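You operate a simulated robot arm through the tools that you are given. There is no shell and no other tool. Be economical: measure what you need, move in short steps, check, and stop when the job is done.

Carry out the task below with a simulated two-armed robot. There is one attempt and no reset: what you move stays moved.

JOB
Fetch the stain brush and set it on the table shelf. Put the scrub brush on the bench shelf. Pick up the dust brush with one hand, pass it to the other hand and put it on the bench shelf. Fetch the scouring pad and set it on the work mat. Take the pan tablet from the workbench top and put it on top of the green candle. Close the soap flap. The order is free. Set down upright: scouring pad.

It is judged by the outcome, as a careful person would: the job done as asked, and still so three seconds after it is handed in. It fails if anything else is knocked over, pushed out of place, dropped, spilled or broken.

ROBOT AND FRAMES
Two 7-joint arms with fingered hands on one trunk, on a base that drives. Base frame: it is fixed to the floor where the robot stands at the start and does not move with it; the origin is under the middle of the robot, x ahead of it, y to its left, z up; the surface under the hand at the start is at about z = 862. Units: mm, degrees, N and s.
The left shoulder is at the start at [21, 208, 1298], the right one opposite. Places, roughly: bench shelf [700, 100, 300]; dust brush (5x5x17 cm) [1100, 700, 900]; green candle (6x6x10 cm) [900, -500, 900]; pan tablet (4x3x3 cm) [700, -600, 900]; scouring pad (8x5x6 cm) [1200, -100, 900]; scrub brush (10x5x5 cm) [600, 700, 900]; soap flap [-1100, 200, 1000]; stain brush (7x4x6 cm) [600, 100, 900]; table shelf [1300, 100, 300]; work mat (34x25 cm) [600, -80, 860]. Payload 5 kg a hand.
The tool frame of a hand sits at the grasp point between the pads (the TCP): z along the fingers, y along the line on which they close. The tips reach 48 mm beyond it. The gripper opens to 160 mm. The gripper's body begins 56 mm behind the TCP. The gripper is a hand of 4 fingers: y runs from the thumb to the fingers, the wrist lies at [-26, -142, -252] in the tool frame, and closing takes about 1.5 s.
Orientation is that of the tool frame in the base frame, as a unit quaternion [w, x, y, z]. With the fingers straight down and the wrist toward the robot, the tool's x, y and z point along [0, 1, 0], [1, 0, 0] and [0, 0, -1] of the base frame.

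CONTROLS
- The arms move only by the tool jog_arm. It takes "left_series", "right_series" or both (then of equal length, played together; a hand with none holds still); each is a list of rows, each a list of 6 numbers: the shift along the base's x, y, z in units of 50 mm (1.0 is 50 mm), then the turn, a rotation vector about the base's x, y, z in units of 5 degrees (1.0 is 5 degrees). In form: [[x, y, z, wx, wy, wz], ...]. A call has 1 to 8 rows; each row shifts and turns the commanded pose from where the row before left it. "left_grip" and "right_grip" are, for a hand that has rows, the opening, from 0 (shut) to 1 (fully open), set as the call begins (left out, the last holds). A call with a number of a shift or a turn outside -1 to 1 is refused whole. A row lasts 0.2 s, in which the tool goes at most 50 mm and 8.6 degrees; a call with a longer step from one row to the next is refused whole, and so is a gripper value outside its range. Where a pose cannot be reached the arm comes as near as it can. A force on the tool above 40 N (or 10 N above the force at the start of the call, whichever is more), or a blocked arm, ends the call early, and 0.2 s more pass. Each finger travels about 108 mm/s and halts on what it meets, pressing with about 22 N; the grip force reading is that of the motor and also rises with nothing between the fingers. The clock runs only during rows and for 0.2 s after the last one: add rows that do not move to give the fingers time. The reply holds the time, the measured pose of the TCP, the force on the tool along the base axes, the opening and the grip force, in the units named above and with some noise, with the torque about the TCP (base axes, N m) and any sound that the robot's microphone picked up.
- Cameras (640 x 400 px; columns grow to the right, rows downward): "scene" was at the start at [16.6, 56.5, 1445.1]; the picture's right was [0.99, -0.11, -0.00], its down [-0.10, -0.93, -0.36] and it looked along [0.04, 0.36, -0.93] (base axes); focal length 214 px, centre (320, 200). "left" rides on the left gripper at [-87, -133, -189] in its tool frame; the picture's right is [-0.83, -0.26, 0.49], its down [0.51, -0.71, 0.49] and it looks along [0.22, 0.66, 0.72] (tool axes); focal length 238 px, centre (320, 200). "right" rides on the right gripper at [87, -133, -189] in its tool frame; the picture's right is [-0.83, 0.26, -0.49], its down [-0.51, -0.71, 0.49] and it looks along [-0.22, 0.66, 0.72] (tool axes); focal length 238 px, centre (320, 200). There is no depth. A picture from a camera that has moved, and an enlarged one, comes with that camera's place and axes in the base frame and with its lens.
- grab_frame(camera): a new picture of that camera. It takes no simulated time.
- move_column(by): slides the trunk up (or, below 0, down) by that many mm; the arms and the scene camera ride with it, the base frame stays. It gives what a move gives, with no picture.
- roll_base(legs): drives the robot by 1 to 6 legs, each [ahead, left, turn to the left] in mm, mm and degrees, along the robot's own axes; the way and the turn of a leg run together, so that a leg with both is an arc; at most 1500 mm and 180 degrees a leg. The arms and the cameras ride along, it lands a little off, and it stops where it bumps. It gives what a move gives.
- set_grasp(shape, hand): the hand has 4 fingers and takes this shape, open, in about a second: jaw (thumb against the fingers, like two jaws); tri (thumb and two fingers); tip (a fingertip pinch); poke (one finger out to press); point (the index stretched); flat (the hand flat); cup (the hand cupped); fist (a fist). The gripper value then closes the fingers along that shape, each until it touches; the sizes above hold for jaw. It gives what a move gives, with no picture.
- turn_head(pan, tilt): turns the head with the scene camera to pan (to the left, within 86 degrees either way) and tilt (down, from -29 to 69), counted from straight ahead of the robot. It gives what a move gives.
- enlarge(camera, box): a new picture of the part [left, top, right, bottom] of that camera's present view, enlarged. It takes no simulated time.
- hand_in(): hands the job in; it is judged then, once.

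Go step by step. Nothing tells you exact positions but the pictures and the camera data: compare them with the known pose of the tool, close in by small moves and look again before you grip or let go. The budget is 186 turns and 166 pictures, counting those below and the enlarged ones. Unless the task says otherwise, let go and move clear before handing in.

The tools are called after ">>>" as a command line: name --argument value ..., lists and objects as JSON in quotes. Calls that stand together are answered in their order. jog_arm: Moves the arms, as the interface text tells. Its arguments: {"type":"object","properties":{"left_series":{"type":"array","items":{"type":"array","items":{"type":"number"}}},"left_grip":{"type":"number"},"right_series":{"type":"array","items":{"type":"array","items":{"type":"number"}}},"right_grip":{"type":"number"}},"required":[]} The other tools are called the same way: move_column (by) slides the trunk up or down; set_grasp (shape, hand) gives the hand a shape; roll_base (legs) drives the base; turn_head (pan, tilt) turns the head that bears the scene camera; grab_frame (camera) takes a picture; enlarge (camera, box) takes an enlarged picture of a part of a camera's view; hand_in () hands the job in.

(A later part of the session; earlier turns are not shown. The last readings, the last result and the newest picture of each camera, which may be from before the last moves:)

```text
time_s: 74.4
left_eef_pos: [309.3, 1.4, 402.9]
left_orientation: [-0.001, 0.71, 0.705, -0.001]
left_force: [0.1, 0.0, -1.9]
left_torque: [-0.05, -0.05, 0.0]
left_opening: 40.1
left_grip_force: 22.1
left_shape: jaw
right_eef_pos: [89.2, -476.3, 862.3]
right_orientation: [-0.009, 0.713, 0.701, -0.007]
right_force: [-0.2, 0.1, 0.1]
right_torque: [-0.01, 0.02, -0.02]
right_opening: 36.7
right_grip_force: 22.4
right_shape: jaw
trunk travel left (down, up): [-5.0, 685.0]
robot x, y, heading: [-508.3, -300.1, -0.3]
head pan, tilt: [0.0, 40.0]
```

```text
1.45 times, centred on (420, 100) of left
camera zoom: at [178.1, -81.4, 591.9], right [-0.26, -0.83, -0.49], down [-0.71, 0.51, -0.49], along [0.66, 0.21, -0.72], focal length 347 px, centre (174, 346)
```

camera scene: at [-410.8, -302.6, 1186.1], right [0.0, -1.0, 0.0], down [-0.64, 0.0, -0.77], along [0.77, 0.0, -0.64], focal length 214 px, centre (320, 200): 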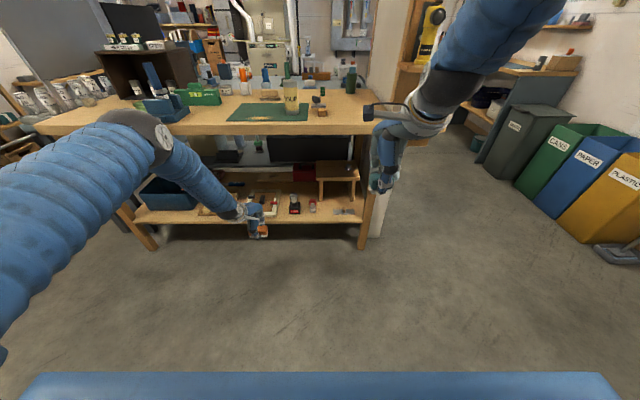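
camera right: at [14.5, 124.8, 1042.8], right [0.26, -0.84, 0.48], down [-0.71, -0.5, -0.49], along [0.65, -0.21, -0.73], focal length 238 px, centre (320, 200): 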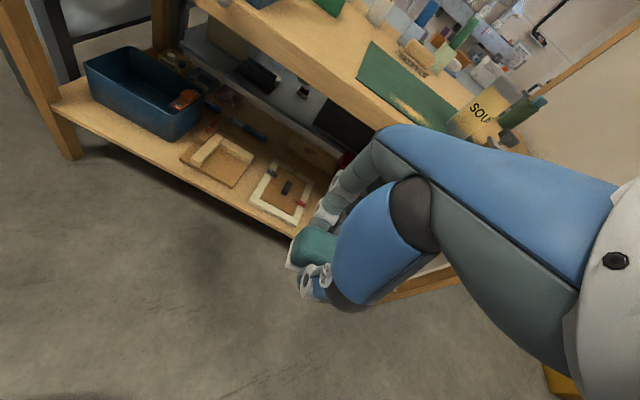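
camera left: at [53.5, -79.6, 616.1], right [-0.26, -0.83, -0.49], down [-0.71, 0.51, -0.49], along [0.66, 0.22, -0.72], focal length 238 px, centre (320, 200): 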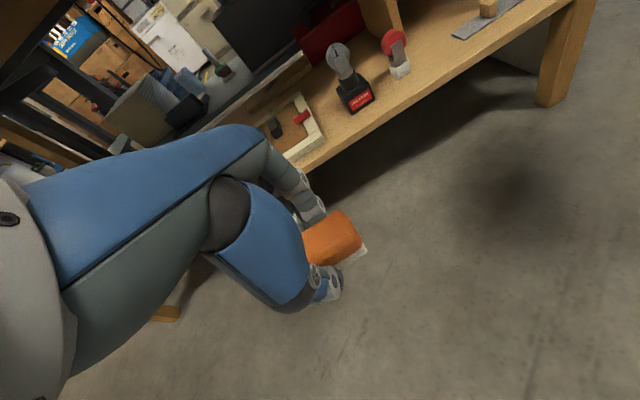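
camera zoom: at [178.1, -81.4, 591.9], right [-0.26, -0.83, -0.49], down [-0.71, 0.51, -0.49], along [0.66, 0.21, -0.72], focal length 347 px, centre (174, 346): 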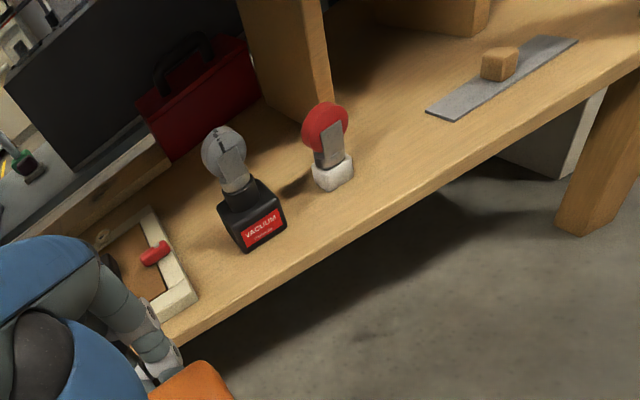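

Shelf geometry is clearer. The plan is to pitch the left hand 30° and yaw -35° so the wrist stays outside the bench edge, raise the right hand inward, and then drive in over the frame.

>>> jog_arm --left_series '[[0, -0.15, 0, 0, 0, -1], [0, -0.15, 0, 0, 0, -1], [0, -0.15, 0, 0, 0, -1], [0, -0.15, 0, 0, 0, -1], [0, -0.15, 0, 0, 0, -1], [0, -0.15, 0, 0, 0, -1], [0, -0.15, 0, 0, 0, -1]]' --right_series '[[0, 0.4, 0.85, 0, 0, 0], [0, 0.4, 0.85, 0, 0, 0], [0, 0.4, 0.85, 0, 0, 0], [0, 0.4, 0.85, 0, 0, 0], [0, 0.4, 0.85, 0, 0, 0], [0, 0.4, 0.85, 0, 0, 0], [0, 0.4, 0.85, 0, 0, 0]]'

>>> jog_arm --left_series '[[0, -0.15, 0, -0.57, -0.82, 0], [0, -0.15, 0, -0.57, -0.82, 0], [0, -0.15, 0, -0.57, -0.82, 0], [0, -0.15, 0, -0.57, -0.82, 0], [0, -0.15, 0, -0.57, -0.82, 0], [0, -0.15, 0, -0.57, -0.82, 0]]'

>>> grab_frame --camera "scene"

>>> grab_frame --camera "left"

```text
time_s: 76.0
left_eef_pos: [312.7, -46.1, 403.6]
left_orientation: [0.0, 0.888, 0.459, 0.0]
left_force: [0.1, -0.1, -0.8]
left_torque: [-0.1, 0.02, -0.05]
left_opening: 39.9
left_grip_force: 21.8
left_shape: jaw
right_eef_pos: [88.1, -335.2, 1160.8]
right_orientation: [-0.008, 0.713, 0.701, -0.007]
right_force: [-1.0, 1.0, -1.9]
right_torque: [-0.03, 0.01, -0.02]
right_opening: 36.5
right_grip_force: 22.1
right_shape: jaw
trunk travel left (down, up): [-5.0, 685.0]
robot x, y, heading: [-510.5, -302.3, -0.2]
head pan, tilt: [0.0, 40.0]
```

```text
time_s: 77.4
left_eef_pos: [311.7, -91.4, 403.4]
left_orientation: [0.229, 0.858, 0.444, 0.123]
left_force: [1.1, 1.0, 0.3]
left_torque: [0.05, 0.18, -0.06]
left_opening: 39.6
left_grip_force: 21.5
left_shape: jaw
right_eef_pos: [90.7, -335.4, 1160.8]
right_orientation: [-0.008, 0.712, 0.702, -0.007]
right_force: [0.0, 0.2, -0.3]
right_torque: [-0.04, -0.02, -0.02]
right_opening: 36.5
right_grip_force: 22.1
right_shape: jaw
trunk travel left (down, up): [-5.0, 685.0]
robot x, y, heading: [-506.6, -304.4, -0.4]
head pan, tilt: [0.0, 40.0]
```

```text
103 pictures are left
camera scene: at [-411.1, -302.6, 1186.2], right [0.0, -1.0, 0.0], down [-0.64, 0.0, -0.77], along [0.77, 0.0, -0.64], focal length 214 px, centre (320, 200)
```

scene: 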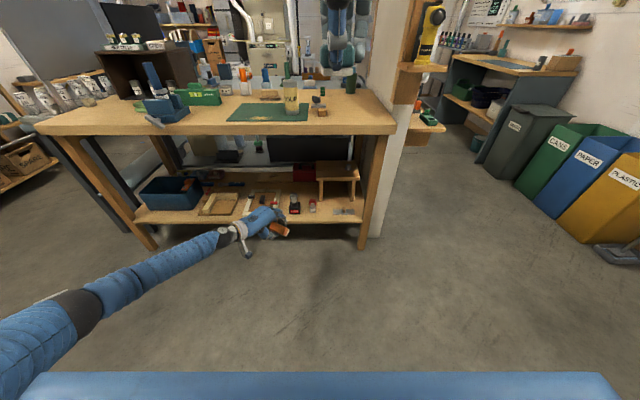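

```text
102 pictures are left
camera left: at [89.9, -40.6, 499.5], right [-0.46, -0.69, -0.56], down [-0.01, 0.63, -0.78], along [0.89, -0.36, -0.3], focal length 238 px, centre (320, 200)
```

left: 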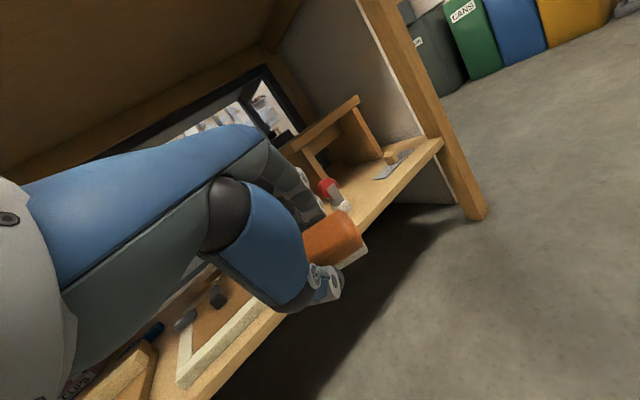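

The arm now lies low and flat, ideal for going in. I shift left 60 mm and drive ahead over the frame in two stages.

>>> roll_base --legs '[[0, 62, 0], [250, 0, 0]]'

>>> grab_frame --camera "scene"

>>> grab_frame --camera "left"

```text
time_s: 79.8
left_eef_pos: [562.1, -35.0, 403.7]
left_orientation: [0.228, 0.858, 0.444, 0.121]
left_force: [0.4, -0.5, -0.5]
left_torque: [-0.06, 0.0, 0.0]
left_opening: 39.5
left_grip_force: 22.0
left_shape: jaw
right_eef_pos: [340.8, -276.7, 1159.8]
right_orientation: [-0.01, 0.714, 0.7, -0.007]
right_force: [0.8, -0.1, -1.0]
right_torque: [0.03, 0.09, 0.01]
right_opening: 36.3
right_grip_force: 22.0
right_shape: jaw
trunk travel left (down, up): [-5.0, 685.0]
robot x, y, heading: [-258.0, -241.3, -0.2]
head pan, tilt: [0.0, 40.0]
```

```text
101 pictures are left
camera scene: at [-159.8, -241.8, 1186.1], right [-0.01, -1.0, 0.0], down [-0.64, 0.0, -0.77], along [0.77, 0.0, -0.64], focal length 214 px, centre (320, 200)
```

scene: 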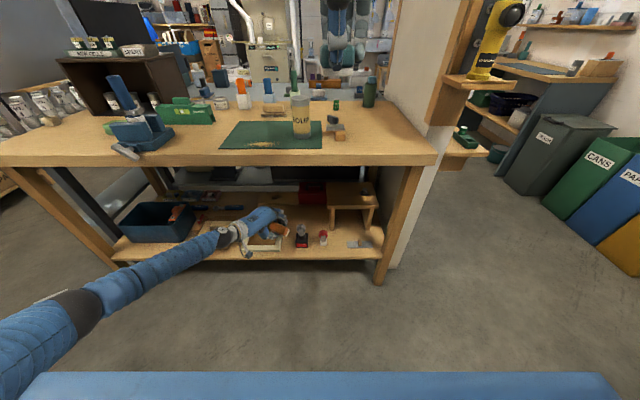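

```text
100 pictures are left
camera left: at [341.3, 18.4, 499.8], right [-0.47, -0.69, -0.55], down [-0.01, 0.63, -0.78], along [0.88, -0.36, -0.3], focal length 238 px, centre (320, 200)
```

left: 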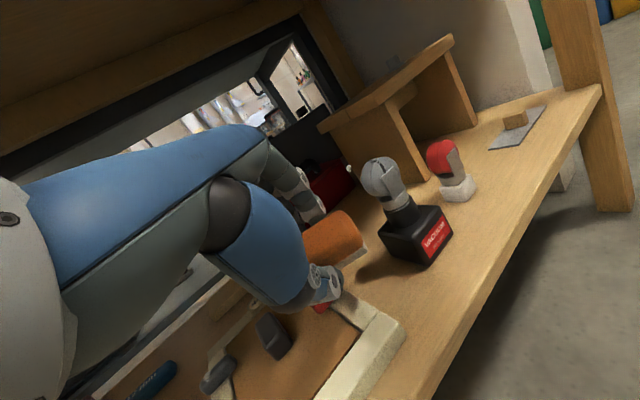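

>>> roll_base --legs '[[155, 0, 0], [0, -88, 0]]'

>>> grab_frame --camera "left"

>>> enlarge --camera "scene" --box '[190, 180, 430, 330]'

```text
time_s: 81.9
left_eef_pos: [715.3, -121.8, 404.7]
left_orientation: [0.228, 0.858, 0.443, 0.121]
left_force: [-0.3, 0.1, -0.3]
left_torque: [0.18, 0.04, 0.05]
left_opening: 39.6
left_grip_force: 22.2
left_shape: jaw
right_eef_pos: [495.8, -366.5, 1160.4]
right_orientation: [-0.01, 0.712, 0.702, -0.006]
right_force: [-0.4, -1.1, -0.2]
right_torque: [0.13, 0.03, 0.05]
right_opening: 36.5
right_grip_force: 22.2
right_shape: jaw
trunk travel left (down, up): [-5.0, 685.0]
robot x, y, heading: [-97.5, -334.4, -0.3]
head pan, tilt: [0.0, 40.0]
```

```text
99 pictures are left
camera left: at [495.1, -71.1, 500.7], right [-0.46, -0.69, -0.56], down [-0.01, 0.63, -0.78], along [0.89, -0.36, -0.3], focal length 238 px, centre (320, 200)
```

left: 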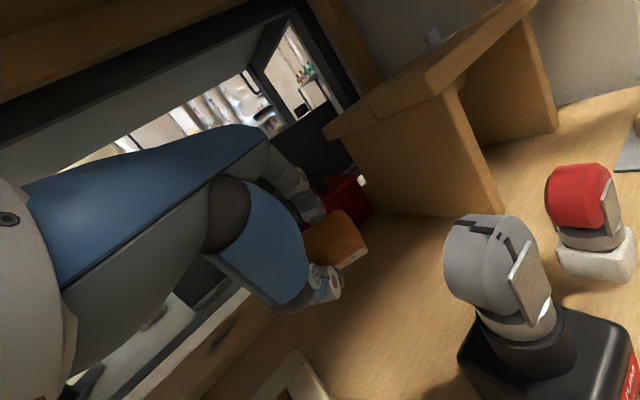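

```text
2.67 times, centred on (310, 255) of scene
camera zoom: at [-5.9, -332.6, 1186.2], right [0.0, -1.0, 0.0], down [-0.64, 0.0, -0.77], along [0.77, 0.0, -0.64], focal length 572 px, centre (347, 53)
```

zoom: 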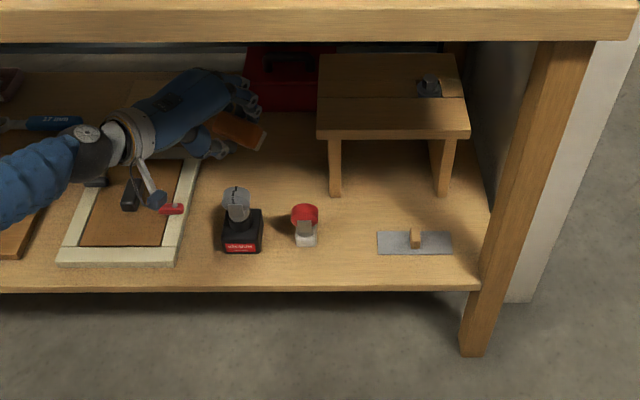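

>>> jog_arm --left_series '[[0, 0, -0.35, 0, 0, 0], [0, 0, -0.3, 0, 0, 0], [0, 0, -0.1, 0, 0, 0], [0, 0, 0, 0, 0, 0]]'

>>> enlarge --camera "left" --box '[240, 160, 480, 320]'

```text
time_s: 82.9
left_eef_pos: [715.0, -122.2, 367.8]
left_orientation: [0.228, 0.858, 0.444, 0.121]
left_force: [1.2, 0.2, -1.1]
left_torque: [0.0, 0.0, 0.0]
left_opening: 39.5
left_grip_force: 22.2
left_shape: jaw
right_eef_pos: [495.8, -364.4, 1160.3]
right_orientation: [-0.009, 0.713, 0.701, -0.007]
right_force: [-0.7, -0.1, -0.4]
right_torque: [-0.02, -0.03, 0.01]
right_opening: 36.5
right_grip_force: 22.3
right_shape: jaw
trunk travel left (down, up): [-5.0, 685.0]
robot x, y, heading: [-97.3, -328.8, -0.2]
head pan, tilt: [0.0, 40.0]
```

```text
2.50 times, centred on (360, 240) of left
camera zoom: at [495.0, -70.2, 462.9], right [-0.46, -0.69, -0.55], down [-0.01, 0.63, -0.78], along [0.89, -0.36, -0.3], focal length 596 px, centre (220, 100)
```

zoom: 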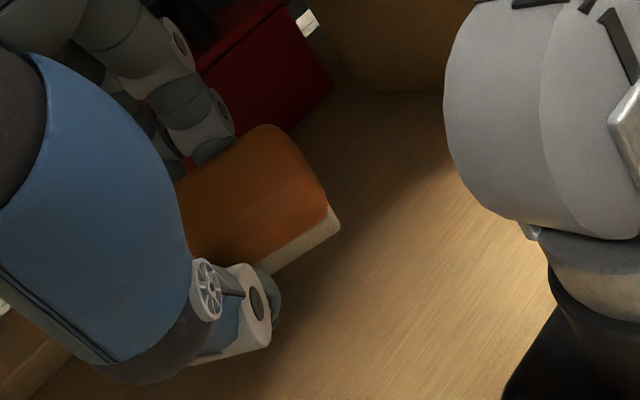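

>>> jog_arm --left_series '[[0, 0, -0.1, 0, 0, 0], [0, 0, 0, 0, 0, 0]]'

>>> jog_arm --left_series '[[0, 0, -0.1, 0, 0, 0], [0, 0, 0, 0, 0, 0]]'

```text
time_s: 83.5
left_eef_pos: [716.0, -122.2, 363.3]
left_orientation: [0.23, 0.858, 0.444, 0.122]
left_force: [-0.6, 0.1, -0.7]
left_torque: [0.03, 0.01, 0.0]
left_opening: 39.9
left_grip_force: 22.0
left_shape: jaw
right_eef_pos: [495.6, -365.8, 1159.3]
right_orientation: [-0.009, 0.712, 0.702, -0.007]
right_force: [0.2, 0.6, -1.0]
right_torque: [-0.04, 0.0, 0.0]
right_opening: 36.4
right_grip_force: 22.0
right_shape: jaw
trunk travel left (down, up): [-5.0, 685.0]
robot x, y, heading: [-97.5, -332.9, -0.3]
head pan, tilt: [0.0, 40.0]
```

```text
time_s: 84.1
left_eef_pos: [715.7, -122.1, 357.2]
left_orientation: [0.228, 0.858, 0.444, 0.122]
left_force: [0.0, -0.5, -0.8]
left_torque: [0.01, 0.03, -0.01]
left_opening: 39.6
left_grip_force: 22.1
left_shape: jaw
right_eef_pos: [494.5, -365.6, 1159.8]
right_orientation: [-0.009, 0.713, 0.701, -0.007]
right_force: [-0.3, -0.3, -0.4]
right_torque: [0.0, 0.02, -0.01]
right_opening: 36.4
right_grip_force: 21.7
right_shape: jaw
trunk travel left (down, up): [-5.0, 685.0]
robot x, y, heading: [-103.5, -334.9, -0.2]
head pan, tilt: [0.0, 40.0]
```

>>> jog_arm --left_series '[[0, 0, -0.1, 0, 0, 0], [0, 0, -0.1, 0, 0, 0], [0, 0, 0, 0, 0, 0]]'

>>> jog_arm --left_series '[[0, 0, -0.1, 0, 0, 0], [0, 0, 0, 0, 0, 0]]'

>>> enlarge --camera "left" --box '[240, 160, 480, 320]'

```text
time_s: 84.9
left_eef_pos: [714.5, -122.2, 346.8]
left_orientation: [0.229, 0.858, 0.444, 0.121]
left_force: [-0.5, 0.2, -0.7]
left_torque: [-0.02, 0.03, 0.04]
left_opening: 39.8
left_grip_force: 21.8
left_shape: jaw
right_eef_pos: [494.8, -365.5, 1160.5]
right_orientation: [-0.01, 0.713, 0.701, -0.007]
right_force: [-0.9, 0.1, -0.6]
right_torque: [0.0, -0.02, -0.01]
right_opening: 36.6
right_grip_force: 21.9
right_shape: jaw
trunk travel left (down, up): [-5.0, 685.0]
robot x, y, heading: [-100.8, -331.0, -0.1]
head pan, tilt: [0.0, 40.0]
```

```text
time_s: 85.5
left_eef_pos: [714.8, -123.3, 342.3]
left_orientation: [0.229, 0.858, 0.443, 0.121]
left_force: [0.2, 0.7, 2.3]
left_torque: [-0.04, 0.1, -0.01]
left_opening: 40.1
left_grip_force: 22.4
left_shape: jaw
right_eef_pos: [495.2, -364.9, 1160.1]
right_orientation: [-0.009, 0.712, 0.702, -0.007]
right_force: [0.1, 0.5, -0.1]
right_torque: [0.02, 0.01, 0.02]
right_opening: 36.4
right_grip_force: 21.8
right_shape: jaw
trunk travel left (down, up): [-5.0, 685.0]
robot x, y, heading: [-101.9, -333.8, 0.1]
head pan, tilt: [0.0, 40.0]
```

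```text
2.50 times, centred on (360, 240) of left
camera zoom: at [495.0, -71.0, 438.5], right [-0.46, -0.69, -0.55], down [-0.01, 0.63, -0.78], along [0.89, -0.36, -0.3], focal length 596 px, centre (220, 100)
```

zoom: 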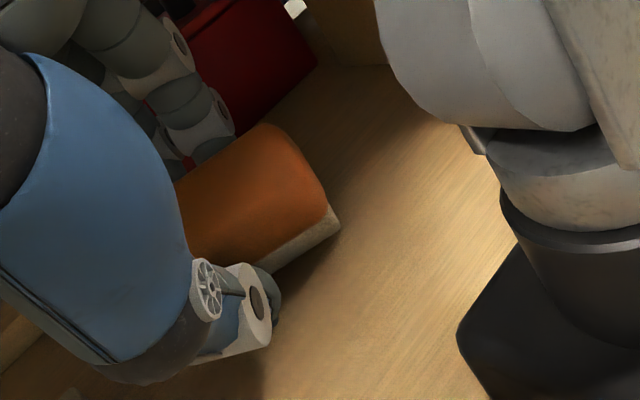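

Light contact with the shelf (about 3 N). I open the hand there and back out along the wrist direction.

>>> jog_arm --left_series '[[0, 0, 0.03, 0, 0, 0], [0, 0, 0, 0, 0, 0], [0, 0, 0, 0, 0, 0], [0, 0, 0, 0, 0, 0]]' --left_grip 0.55

>>> enlarge --camera "left" --box '[240, 160, 480, 320]'

```text
time_s: 86.5
left_eef_pos: [716.4, -122.7, 345.9]
left_orientation: [0.229, 0.858, 0.444, 0.123]
left_force: [0.5, -0.6, 20.9]
left_torque: [0.05, 0.31, -0.02]
left_opening: 80.6
left_grip_force: 0.0
left_shape: jaw
right_eef_pos: [495.4, -366.2, 1160.8]
right_orientation: [-0.009, 0.712, 0.702, -0.006]
right_force: [-0.6, 0.4, 0.0]
right_torque: [0.02, 0.0, 0.0]
right_opening: 36.6
right_grip_force: 22.1
right_shape: jaw
trunk travel left (down, up): [-5.0, 685.0]
robot x, y, heading: [-106.6, -332.6, 0.0]
head pan, tilt: [0.0, 40.0]
```

```text
2.50 times, centred on (360, 240) of left
camera zoom: at [495.3, -71.0, 441.7], right [-0.46, -0.69, -0.56], down [0.0, 0.63, -0.78], along [0.89, -0.36, -0.29], focal length 596 px, centre (220, 100)
```

zoom: 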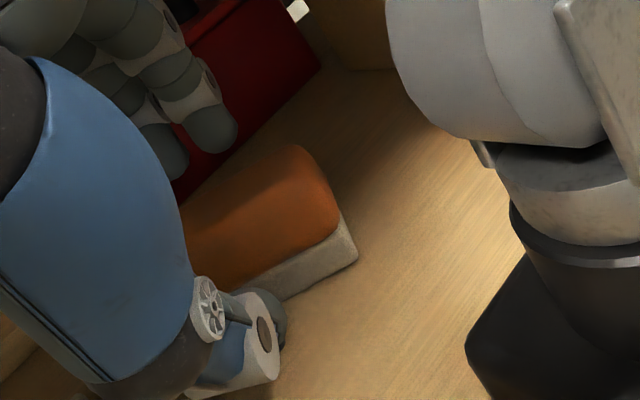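

>>> jog_arm --left_series '[[-0.15, 0.1, 0.4, 0, 0, 0], [-0.35, 0.24, 0.72, 0, 0, 0], [-0.35, 0.24, 0.72, 0, 0, 0]]'

>>> grab_frame --camera "left"

>>> enlarge --camera "scene" --box '[190, 180, 430, 330]'

```text
time_s: 87.3
left_eef_pos: [672.1, -93.9, 435.7]
left_orientation: [0.227, 0.858, 0.444, 0.121]
left_force: [-0.7, -1.7, 0.2]
left_torque: [0.09, -0.13, 0.13]
left_opening: 87.6
left_grip_force: 0.0
left_shape: jaw
right_eef_pos: [495.2, -365.6, 1160.7]
right_orientation: [-0.008, 0.713, 0.701, -0.005]
right_force: [-0.7, 0.3, 1.2]
right_torque: [-0.03, -0.02, -0.05]
right_opening: 36.6
right_grip_force: 22.4
right_shape: jaw
trunk travel left (down, up): [-5.0, 685.0]
robot x, y, heading: [-101.3, -334.3, -0.4]
head pan, tilt: [0.0, 40.0]
```

```text
94 pictures are left
camera left: at [451.5, -42.8, 532.3], right [-0.47, -0.69, -0.55], down [-0.01, 0.63, -0.78], along [0.88, -0.36, -0.3], focal length 238 px, centre (320, 200)
```

left: 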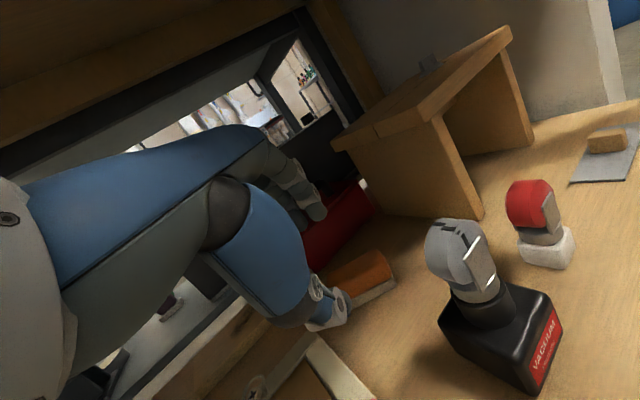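

```text
2.67 times, centred on (310, 255) of scene
camera zoom: at [-6.5, -331.6, 1186.3], right [0.0, -1.0, 0.0], down [-0.64, 0.0, -0.77], along [0.77, 0.0, -0.64], focal length 572 px, centre (347, 53)
```

zoom: 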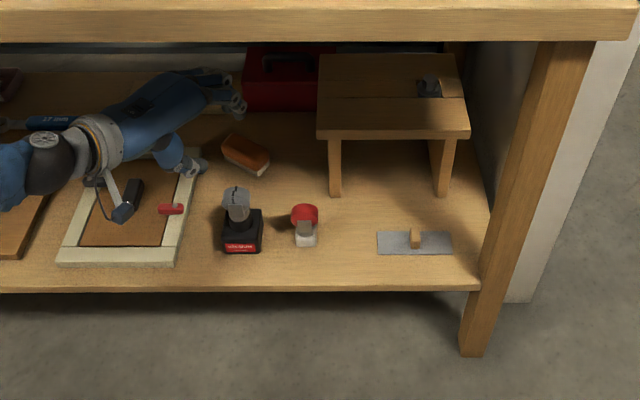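

The scrub brush lies flat on the bench shelf. I back out, straighten up, and turn round to find the soap flap.

>>> roll_base --legs '[[0, 80, 0], [-420, 0, 0]]'

>>> move_column --by 300

>>> turn_head --pan 86 --tilt 15

>>> grab_frame --camera "scene"

```text
time_s: 90.5
left_eef_pos: [254.0, -9.7, 436.8]
left_orientation: [0.229, 0.857, 0.444, 0.121]
left_force: [0.6, 0.7, 0.8]
left_torque: [0.0, 0.02, 0.01]
left_opening: 87.8
left_grip_force: 0.2
left_shape: jaw
right_eef_pos: [76.8, -281.4, 1159.0]
right_orientation: [-0.009, 0.711, 0.703, -0.006]
right_force: [-0.5, -0.7, -0.1]
right_torque: [-0.01, -0.07, -0.04]
right_opening: 36.4
right_grip_force: 22.2
right_shape: jaw
trunk travel left (down, up): [-5.0, 685.0]
robot x, y, heading: [-520.5, -249.0, 0.1]
head pan, tilt: [0.0, 40.0]
```

```text
time_s: 93.5
left_eef_pos: [253.0, -9.5, 735.7]
left_orientation: [0.229, 0.857, 0.445, 0.121]
left_force: [-0.1, -0.8, 0.0]
left_torque: [-0.01, 0.0, 0.0]
left_opening: 87.8
left_grip_force: 0.1
left_shape: jaw
right_eef_pos: [78.1, -281.3, 1459.8]
right_orientation: [-0.009, 0.711, 0.703, -0.007]
right_force: [1.4, 1.3, -0.5]
right_torque: [0.01, 0.02, 0.03]
right_opening: 36.7
right_grip_force: 21.9
right_shape: jaw
trunk travel left (down, up): [-305.0, 385.0]
robot x, y, heading: [-518.9, -252.3, 0.1]
head pan, tilt: [0.0, 40.0]
```

```text
time_s: 95.1
left_eef_pos: [253.5, -9.4, 737.3]
left_orientation: [0.229, 0.857, 0.445, 0.121]
left_force: [0.4, -0.4, 0.4]
left_torque: [0.02, -0.02, 0.01]
left_opening: 87.6
left_grip_force: 0.0
left_shape: jaw
right_eef_pos: [75.6, -282.3, 1458.3]
right_orientation: [-0.009, 0.711, 0.703, -0.006]
right_force: [0.3, -0.1, -0.6]
right_torque: [0.01, -0.02, 0.03]
right_opening: 36.2
right_grip_force: 22.2
right_shape: jaw
trunk travel left (down, up): [-305.0, 385.0]
robot x, y, heading: [-520.9, -250.3, 0.0]
head pan, tilt: [85.9, 15.0]
```

```text
92 pictures are left
camera scene: at [-502.8, -157.4, 1525.7], right [1.0, -0.07, 0.0], down [-0.02, -0.26, -0.97], along [0.07, 0.96, -0.26], focal length 214 px, centre (320, 200)
```

scene: 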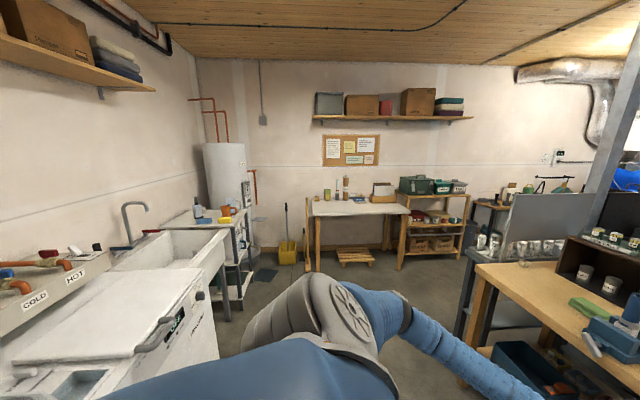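

The soap flap seems to be on the washing machine behind the robot. I tidy the left hand, raise it, and then turn to face it.

>>> jog_arm --left_series '[[-0.4, 0.2, 0.8, 0.57, 0.82, 0], [-0.4, 0.2, 0.8, 0.57, 0.82, 0], [-0.4, 0.2, 0.8, 0.57, 0.82, 0], [-0.4, 0.2, 0.8, 0.57, 0.82, 0], [-0.4, 0.2, 0.8, 0.57, 0.82, 0], [-0.4, 0.2, 0.8, 0.57, 0.82, 0]]'

>>> jog_arm --left_series '[[-0.2, 0.2, 0.8, 0, 0, 1], [-0.2, 0.2, 0.8, 0, 0, 1], [0, 0.2, 0.8, 0, 0, 1], [0, 0.2, 0.8, 0, 0, 1], [0, 0, 0.8, 0, 0, 1], [0, 0, 0.8, 0, 0, 1], [0, 0, 0.8, 0, 0, 1]]'

>>> roll_base --legs '[[150, 0, 0], [0, 0, 180]]'

>>> turn_head --pan 0 --tilt 40

>>> grab_frame --camera "scene"

```text
time_s: 96.7
left_eef_pos: [31.8, 50.1, 829.8]
left_orientation: [-0.058, 0.88, 0.458, -0.111]
left_force: [-3.9, 0.0, -3.9]
left_torque: [-0.17, -0.31, 0.13]
left_opening: 87.8
left_grip_force: 0.0
left_shape: jaw
right_eef_pos: [75.2, -282.5, 1460.2]
right_orientation: [-0.009, 0.712, 0.702, -0.006]
right_force: [-0.8, -0.3, -2.1]
right_torque: [0.06, -0.03, 0.01]
right_opening: 36.4
right_grip_force: 21.5
right_shape: jaw
trunk travel left (down, up): [-305.0, 385.0]
robot x, y, heading: [-519.2, -251.4, 0.1]
head pan, tilt: [85.9, 15.0]
stopped in row 6 (left hand): the arm was blocked; the commanded pose is now the measured one
```

```text
time_s: 98.3
left_eef_pos: [17.4, 89.8, 1113.8]
left_orientation: [-0.022, 0.702, 0.702, -0.118]
left_force: [-1.1, -0.9, -0.8]
left_torque: [0.05, -0.08, 0.02]
left_opening: 87.8
left_grip_force: 0.1
left_shape: jaw
right_eef_pos: [75.3, -282.7, 1460.6]
right_orientation: [-0.009, 0.711, 0.703, -0.006]
right_force: [-0.3, -0.6, 0.3]
right_torque: [0.1, -0.06, 0.01]
right_opening: 36.4
right_grip_force: 22.0
right_shape: jaw
trunk travel left (down, up): [-305.0, 385.0]
robot x, y, heading: [-514.9, -249.8, -0.1]
head pan, tilt: [85.9, 15.0]
```

```text
time_s: 107.0
left_eef_pos: [-911.2, -589.4, 1114.2]
left_orientation: [0.117, -0.7, 0.705, -0.022]
left_force: [0.2, 0.1, -0.4]
left_torque: [0.0, 0.03, -0.02]
left_opening: 87.8
left_grip_force: 0.1
left_shape: jaw
right_eef_pos: [-966.0, -216.6, 1460.7]
right_orientation: [0.006, -0.7, 0.714, -0.01]
right_force: [-0.4, -0.5, -0.1]
right_torque: [0.0, -0.01, 0.0]
right_opening: 36.2
right_grip_force: 22.2
right_shape: jaw
trunk travel left (down, up): [-305.0, 385.0]
robot x, y, heading: [-370.7, -250.7, 179.8]
head pan, tilt: [85.9, 15.0]
```

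```text
time_s: 108.6
left_eef_pos: [-911.5, -589.3, 1113.5]
left_orientation: [0.118, -0.7, 0.704, -0.023]
left_force: [-0.2, 0.5, 0.5]
left_torque: [0.02, -0.04, -0.01]
left_opening: 87.9
left_grip_force: 0.0
left_shape: jaw
right_eef_pos: [-965.6, -216.5, 1459.8]
right_orientation: [0.006, -0.7, 0.714, -0.009]
right_force: [0.8, 0.5, -0.4]
right_torque: [-0.02, 0.01, 0.01]
right_opening: 36.4
right_grip_force: 22.1
right_shape: jaw
trunk travel left (down, up): [-305.0, 385.0]
robot x, y, heading: [-369.7, -250.3, 179.5]
head pan, tilt: [0.0, 40.0]
```

```text
91 pictures are left
camera scene: at [-465.2, -250.2, 1486.2], right [0.01, 1.0, 0.0], down [0.64, 0.0, -0.77], along [-0.77, 0.0, -0.64], focal length 214 px, centre (320, 200)
```

scene: 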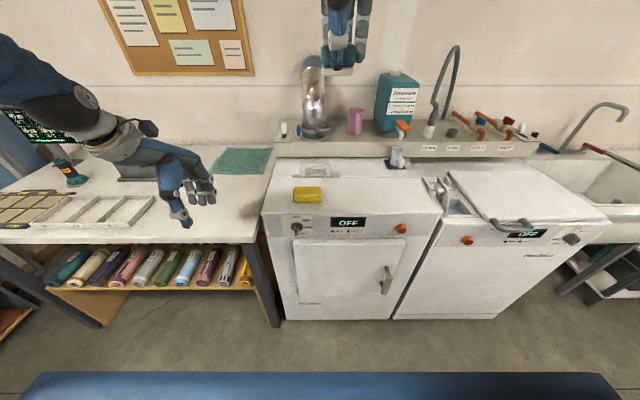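

>>> enlarge --camera "scene" --box '[380, 130, 560, 260]'

>>> grab_frame --camera "right"

```text
3.08 times, centred on (470, 195) of scene
camera zoom: at [-465.2, -250.2, 1486.2], right [0.01, 1.0, 0.0], down [0.64, 0.0, -0.77], along [-0.77, 0.0, -0.64], focal length 660 px, centre (-142, 215)
```

zoom: 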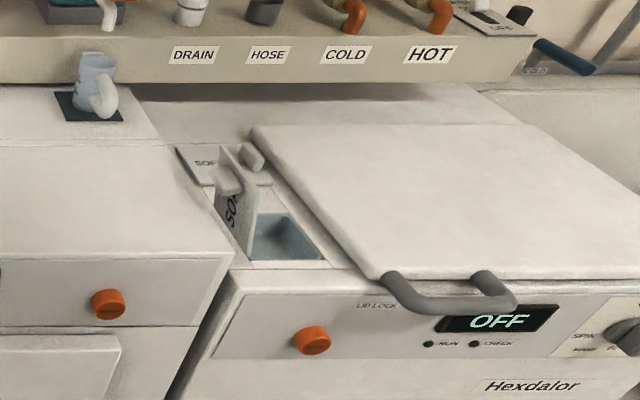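

```text
89 pictures are left
camera right: at [-839.0, -304.3, 1652.8], right [-0.25, 0.84, 0.48], down [0.73, 0.49, -0.48], along [-0.64, 0.23, -0.74], focal length 238 px, centre (320, 200)
```

right: 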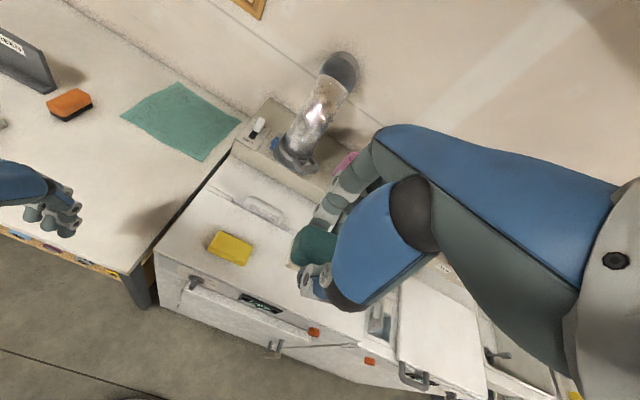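

>>> enlarge --camera "scene" --box '[420, 165, 500, 220]'

```text
7.27 times, centred on (460, 192) of scene
camera zoom: at [-465.2, -250.2, 1486.2], right [0.01, 1.0, 0.0], down [0.64, 0.0, -0.77], along [-0.77, 0.0, -0.64], focal length 1560 px, centre (-698, 254)
```

zoom: 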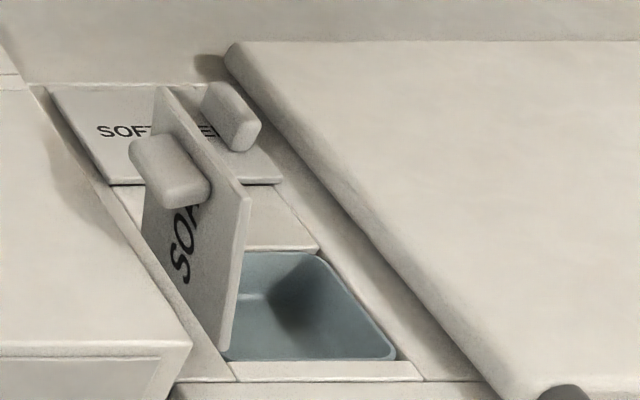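

The soap flap stands open on the right-hand washer, hinged on its left (-y) side, near [-1145,300,~890]. I shift the base so the left hand can push it from the -y side.

>>> roll_base --legs '[[0, -700, 0]]'

>>> grab_frame --camera "left"

>>> grab_frame --camera "scene"

```text
time_s: 112.4
left_eef_pos: [-906.4, 111.8, 1114.0]
left_orientation: [0.118, -0.7, 0.704, -0.022]
left_force: [-0.8, 0.0, 0.1]
left_torque: [-0.03, 0.02, -0.02]
left_opening: 88.2
left_grip_force: 0.1
left_shape: jaw
right_eef_pos: [-960.6, 485.3, 1460.5]
right_orientation: [0.007, -0.7, 0.714, -0.01]
right_force: [0.2, -0.2, -1.7]
right_torque: [-0.01, 0.03, 0.02]
right_opening: 36.2
right_grip_force: 22.3
right_shape: jaw
trunk travel left (down, up): [-305.0, 385.0]
robot x, y, heading: [-366.5, 449.7, 179.5]
head pan, tilt: [0.0, 40.0]
```

```text
87 pictures are left
camera left: at [-813.3, 171.5, 1333.7], right [0.34, 0.89, -0.31], down [0.79, -0.45, -0.41], along [-0.5, -0.11, -0.86], focal length 238 px, centre (320, 200)
```

left: 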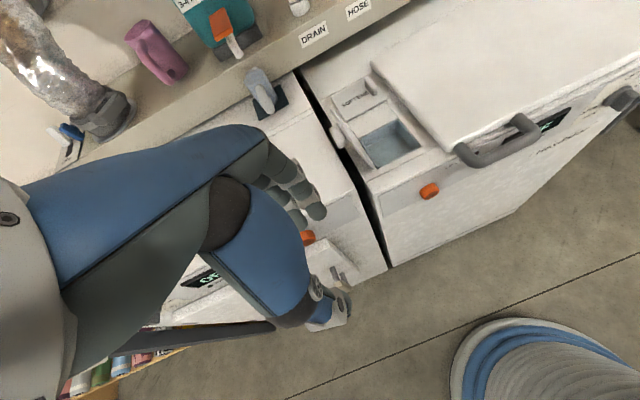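

```text
86 pictures are left
camera scene: at [-461.0, 450.7, 1486.2], right [0.01, 1.0, 0.0], down [0.64, 0.0, -0.77], along [-0.77, 0.0, -0.64], focal length 214 px, centre (320, 200)
```

scene: 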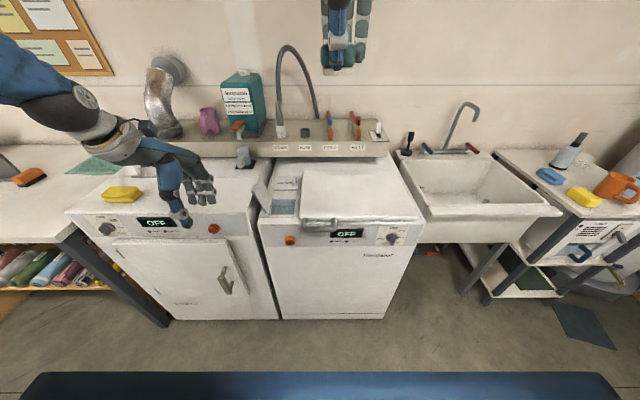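

>>> enlarge --camera "left" --box '[310, 60, 450, 180]'

>>> enlarge --camera "scene" --box '[230, 150, 330, 230]'

```text
3.33 times, centred on (380, 120) of left
camera zoom: at [-813.3, 171.5, 1333.7], right [0.34, 0.89, -0.31], down [0.79, -0.45, -0.41], along [-0.5, -0.11, -0.86], focal length 794 px, centre (120, 467)
```

zoom: 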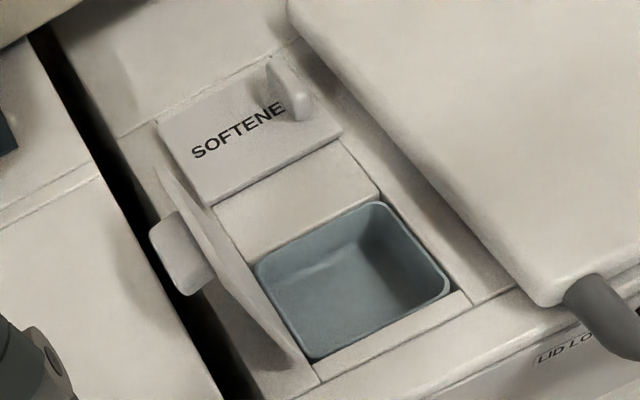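

```text
5.00 times, centred on (280, 190) of scene
camera zoom: at [-461.0, 450.7, 1486.2], right [0.01, 1.0, 0.0], down [0.64, 0.0, -0.77], along [-0.77, 0.0, -0.64], focal length 1072 px, centre (520, 250)
```

zoom: 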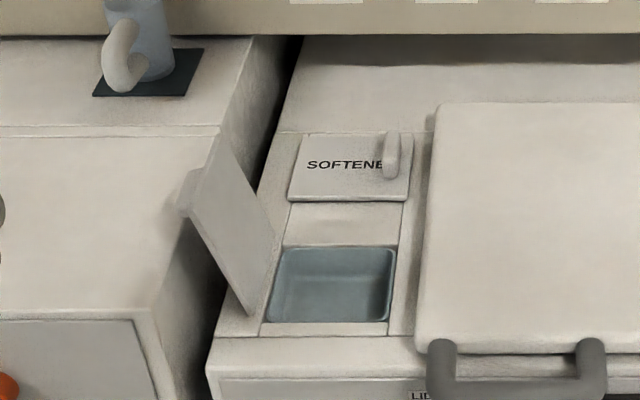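

>>> jog_arm --left_series '[[-0.5, 0, 0, -0.51, 0.76, 0], [-0.7, 0, 0, -0.51, 0.76, 0], [-0.7, 0, 0, -0.51, 0.76, 0], [-0.9, 0, 0, 0, 0, 0], [-0.9, 0, 0, 0, 0, 0], [-0.9, 0, 0, 0, 0, 0], [-0.2, 0, -0.6, 0, 0, 0], [0, 0, -0.9, 0, 0, 0]]' --left_grip 0

>>> grab_frame --camera "left"

>>> enlarge --camera "scene" --box '[190, 110, 350, 230]'

```text
time_s: 114.2
left_eef_pos: [-1148.3, 110.4, 1039.0]
left_orientation: [0.0, -0.705, 0.709, 0.001]
left_force: [-2.1, -0.2, 1.9]
left_torque: [0.0, -0.22, -0.02]
left_opening: 0.0
left_grip_force: 21.9
left_shape: jaw
right_eef_pos: [-963.8, 483.9, 1459.3]
right_orientation: [0.008, -0.7, 0.714, -0.01]
right_force: [-0.7, -0.6, -1.4]
right_torque: [0.03, -0.11, 0.03]
right_opening: 36.2
right_grip_force: 21.8
right_shape: jaw
trunk travel left (down, up): [-305.0, 385.0]
robot x, y, heading: [-367.4, 445.6, 179.7]
head pan, tilt: [0.0, 40.0]
```

```text
83 pictures are left
camera left: at [-1014.1, 197.4, 1226.5], right [0.26, 0.83, -0.49], down [0.7, -0.51, -0.49], along [-0.66, -0.21, -0.72], focal length 238 px, centre (320, 200)
```

left: 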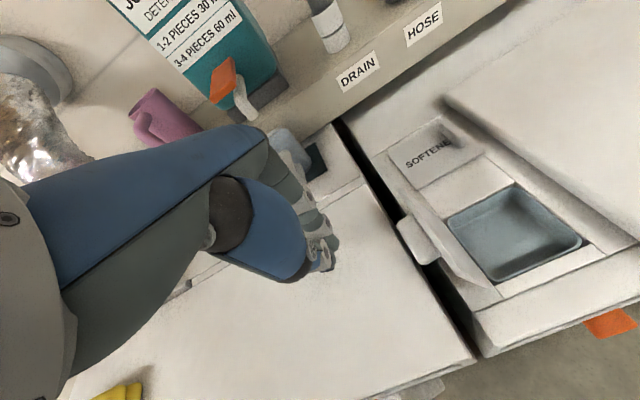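

```text
3.33 times, centred on (270, 170) of scene
camera zoom: at [-462.8, 449.8, 1486.0], right [0.01, 1.0, 0.0], down [0.64, 0.0, -0.77], along [-0.77, 0.01, -0.64], focal length 715 px, centre (487, 300)
```

zoom: 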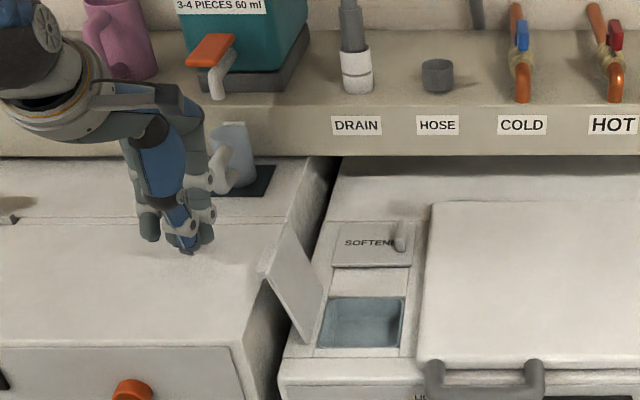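

>>> jog_arm --left_series '[[0, 0.2, -0.5, 0, 0, 0], [0, 0.5, 0, 0, 0, 0], [0, 0.5, 0, 0, 0, 0], [0, 0.5, 0, 0, 0, 0], [0, 0.5, 0, 0, 0, 0], [0, 0.5, 0, 0, 0, 0]]'

>>> enlarge --camera "scene" --box '[190, 110, 350, 230]'

```text
time_s: 115.6
left_eef_pos: [-1146.4, 246.8, 1013.7]
left_orientation: [0.0, -0.705, 0.71, -0.001]
left_force: [-1.0, -0.6, -0.2]
left_torque: [0.02, -0.05, 0.01]
left_opening: 0.0
left_grip_force: 22.0
left_shape: jaw
right_eef_pos: [-961.3, 485.6, 1459.1]
right_orientation: [0.007, -0.701, 0.714, -0.01]
right_force: [0.2, 1.3, -0.2]
right_torque: [-0.12, -0.02, 0.0]
right_opening: 36.2
right_grip_force: 21.9
right_shape: jaw
trunk travel left (down, up): [-305.0, 385.0]
robot x, y, heading: [-364.7, 450.5, 179.7]
head pan, tilt: [0.0, 40.0]
```

```text
3.33 times, centred on (270, 170) of scene
camera zoom: at [-461.4, 451.5, 1486.1], right [0.01, 1.0, 0.0], down [0.64, 0.0, -0.77], along [-0.77, 0.0, -0.64], focal length 715 px, centre (487, 300)
```

zoom: 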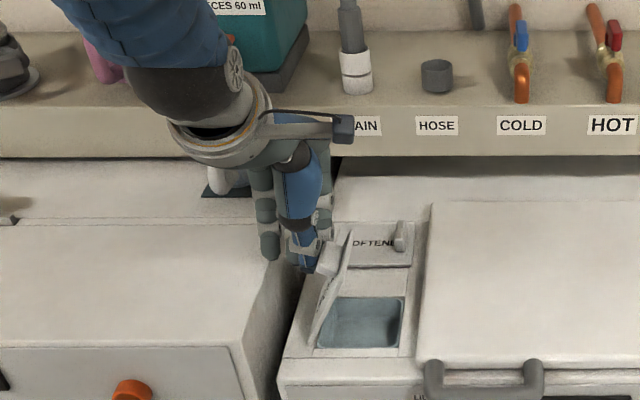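

The flap is swinging over smoothly. I keep pushing, lowering as it goes.

>>> jog_arm --left_series '[[0, 0.5, 0, 0, 0, 0], [0, 0.5, -0.1, 0, 0, 0], [0, 0.5, -0.2, 0, 0, 0], [0, 0.2, -0.3, 0, 0, 0]]'

>>> enlarge --camera "scene" --box '[190, 110, 350, 230]'

```text
time_s: 116.6
left_eef_pos: [-1147.8, 333.0, 982.1]
left_orientation: [0.001, -0.704, 0.71, 0.001]
left_force: [-0.4, -1.0, 0.2]
left_torque: [0.01, -0.06, -0.02]
left_opening: 0.0
left_grip_force: 22.1
left_shape: jaw
right_eef_pos: [-963.1, 485.3, 1459.1]
right_orientation: [0.007, -0.701, 0.713, -0.009]
right_force: [0.1, 0.8, -0.3]
right_torque: [0.0, -0.05, 0.04]
right_opening: 36.0
right_grip_force: 21.9
right_shape: jaw
trunk travel left (down, up): [-305.0, 385.0]
robot x, y, heading: [-367.1, 450.2, 179.6]
head pan, tilt: [0.0, 40.0]
```

```text
3.33 times, centred on (270, 170) of scene
camera zoom: at [-461.9, 450.6, 1486.1], right [0.01, 1.0, 0.0], down [0.64, 0.0, -0.77], along [-0.77, 0.0, -0.64], focal length 715 px, centre (487, 300)
```

zoom: 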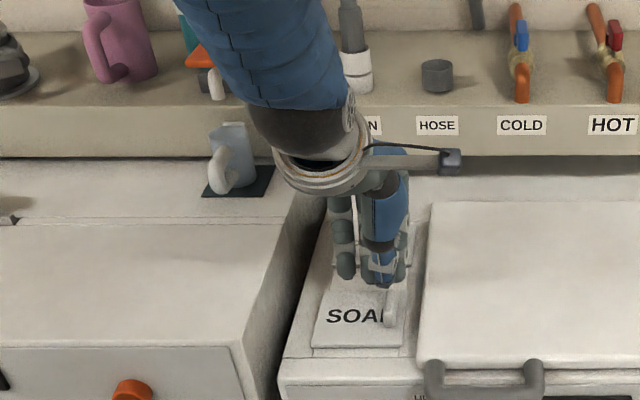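

>>> jog_arm --left_series '[[0, -0.4, 0, 0, 0, 0], [0, 0, -0.4, 0, 0, 0], [0, 0, -0.25, 0, 0, 0], [0, 0, -0.15, 0, 0, 0], [0, 0, -0.1, 0, 0, 0], [0, 0, -0.1, 0, 0, 0]]'

>>> jog_arm --left_series '[[0, 0, 0.9, 0, 0, 0], [0, 0, 0.9, 0, 0, 0], [0, 0, 0.9, 0, 0, 0], [0, 0, 0.9, 0, 0, 0], [0, -0.9, 0, 0, 0, 0], [0, -0.9, 0, 0, 0, 0], [0, -0.9, 0, 0, 0, 0], [0, -0.9, 0, 0, 0, 0]]'

>>> enlarge --camera "scene" --box '[190, 110, 350, 230]'

```text
time_s: 117.6
left_eef_pos: [-1153.6, 310.9, 956.3]
left_orientation: [-0.006, -0.705, 0.709, 0.008]
left_force: [9.3, -0.1, 27.7]
left_torque: [0.12, -0.57, -0.07]
left_opening: 0.1
left_grip_force: 22.2
left_shape: jaw
right_eef_pos: [-960.4, 484.4, 1460.4]
right_orientation: [0.006, -0.7, 0.714, -0.008]
right_force: [-1.6, 0.3, -1.4]
right_torque: [-0.03, -0.18, 0.03]
right_opening: 36.3
right_grip_force: 21.7
right_shape: jaw
trunk travel left (down, up): [-305.0, 385.0]
robot x, y, heading: [-363.9, 450.0, 179.4]
head pan, tilt: [0.0, 40.0]
stopped in row 4 (left hand): the force on the tool passed its limit at 49 N (the readings are from after the stop); the commanded pose is now the measured one
```

```text
time_s: 119.4
left_eef_pos: [-1153.1, 129.2, 1130.7]
left_orientation: [-0.003, -0.704, 0.71, 0.006]
left_force: [-1.1, -0.6, 0.1]
left_torque: [0.05, -0.04, -0.04]
left_opening: 0.0
left_grip_force: 22.3
left_shape: jaw
right_eef_pos: [-960.5, 480.7, 1461.0]
right_orientation: [0.006, -0.701, 0.713, -0.008]
right_force: [0.0, -3.0, -1.8]
right_torque: [0.24, 0.04, -0.03]
right_opening: 36.3
right_grip_force: 22.4
right_shape: jaw
trunk travel left (down, up): [-305.0, 385.0]
robot x, y, heading: [-364.6, 449.7, 179.5]
head pan, tilt: [0.0, 40.0]
```

```text
3.33 times, centred on (270, 170) of scene
camera zoom: at [-461.3, 447.4, 1486.1], right [0.01, 1.0, 0.0], down [0.64, 0.0, -0.77], along [-0.77, 0.01, -0.64], focal length 715 px, centre (487, 300)
```

zoom: 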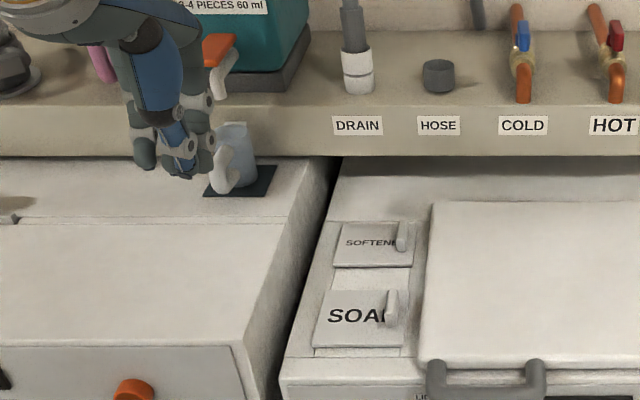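

>>> enlarge --camera "scene" --box '[255, 155, 320, 225]'

```text
5.71 times, centred on (288, 190) of scene
camera zoom: at [-461.3, 447.4, 1486.1], right [0.01, 1.0, 0.0], down [0.64, 0.0, -0.77], along [-0.77, 0.01, -0.64], focal length 1226 px, centre (506, 257)
```

zoom: 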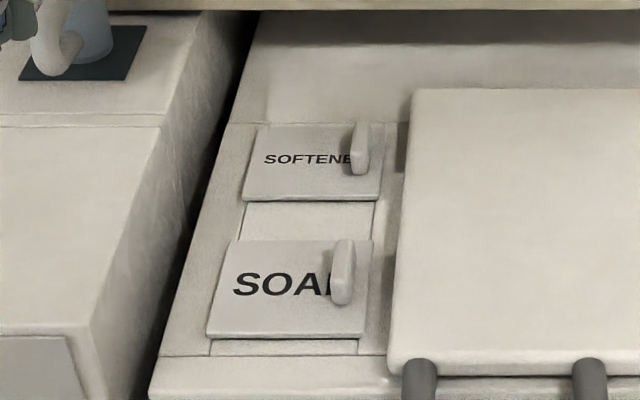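

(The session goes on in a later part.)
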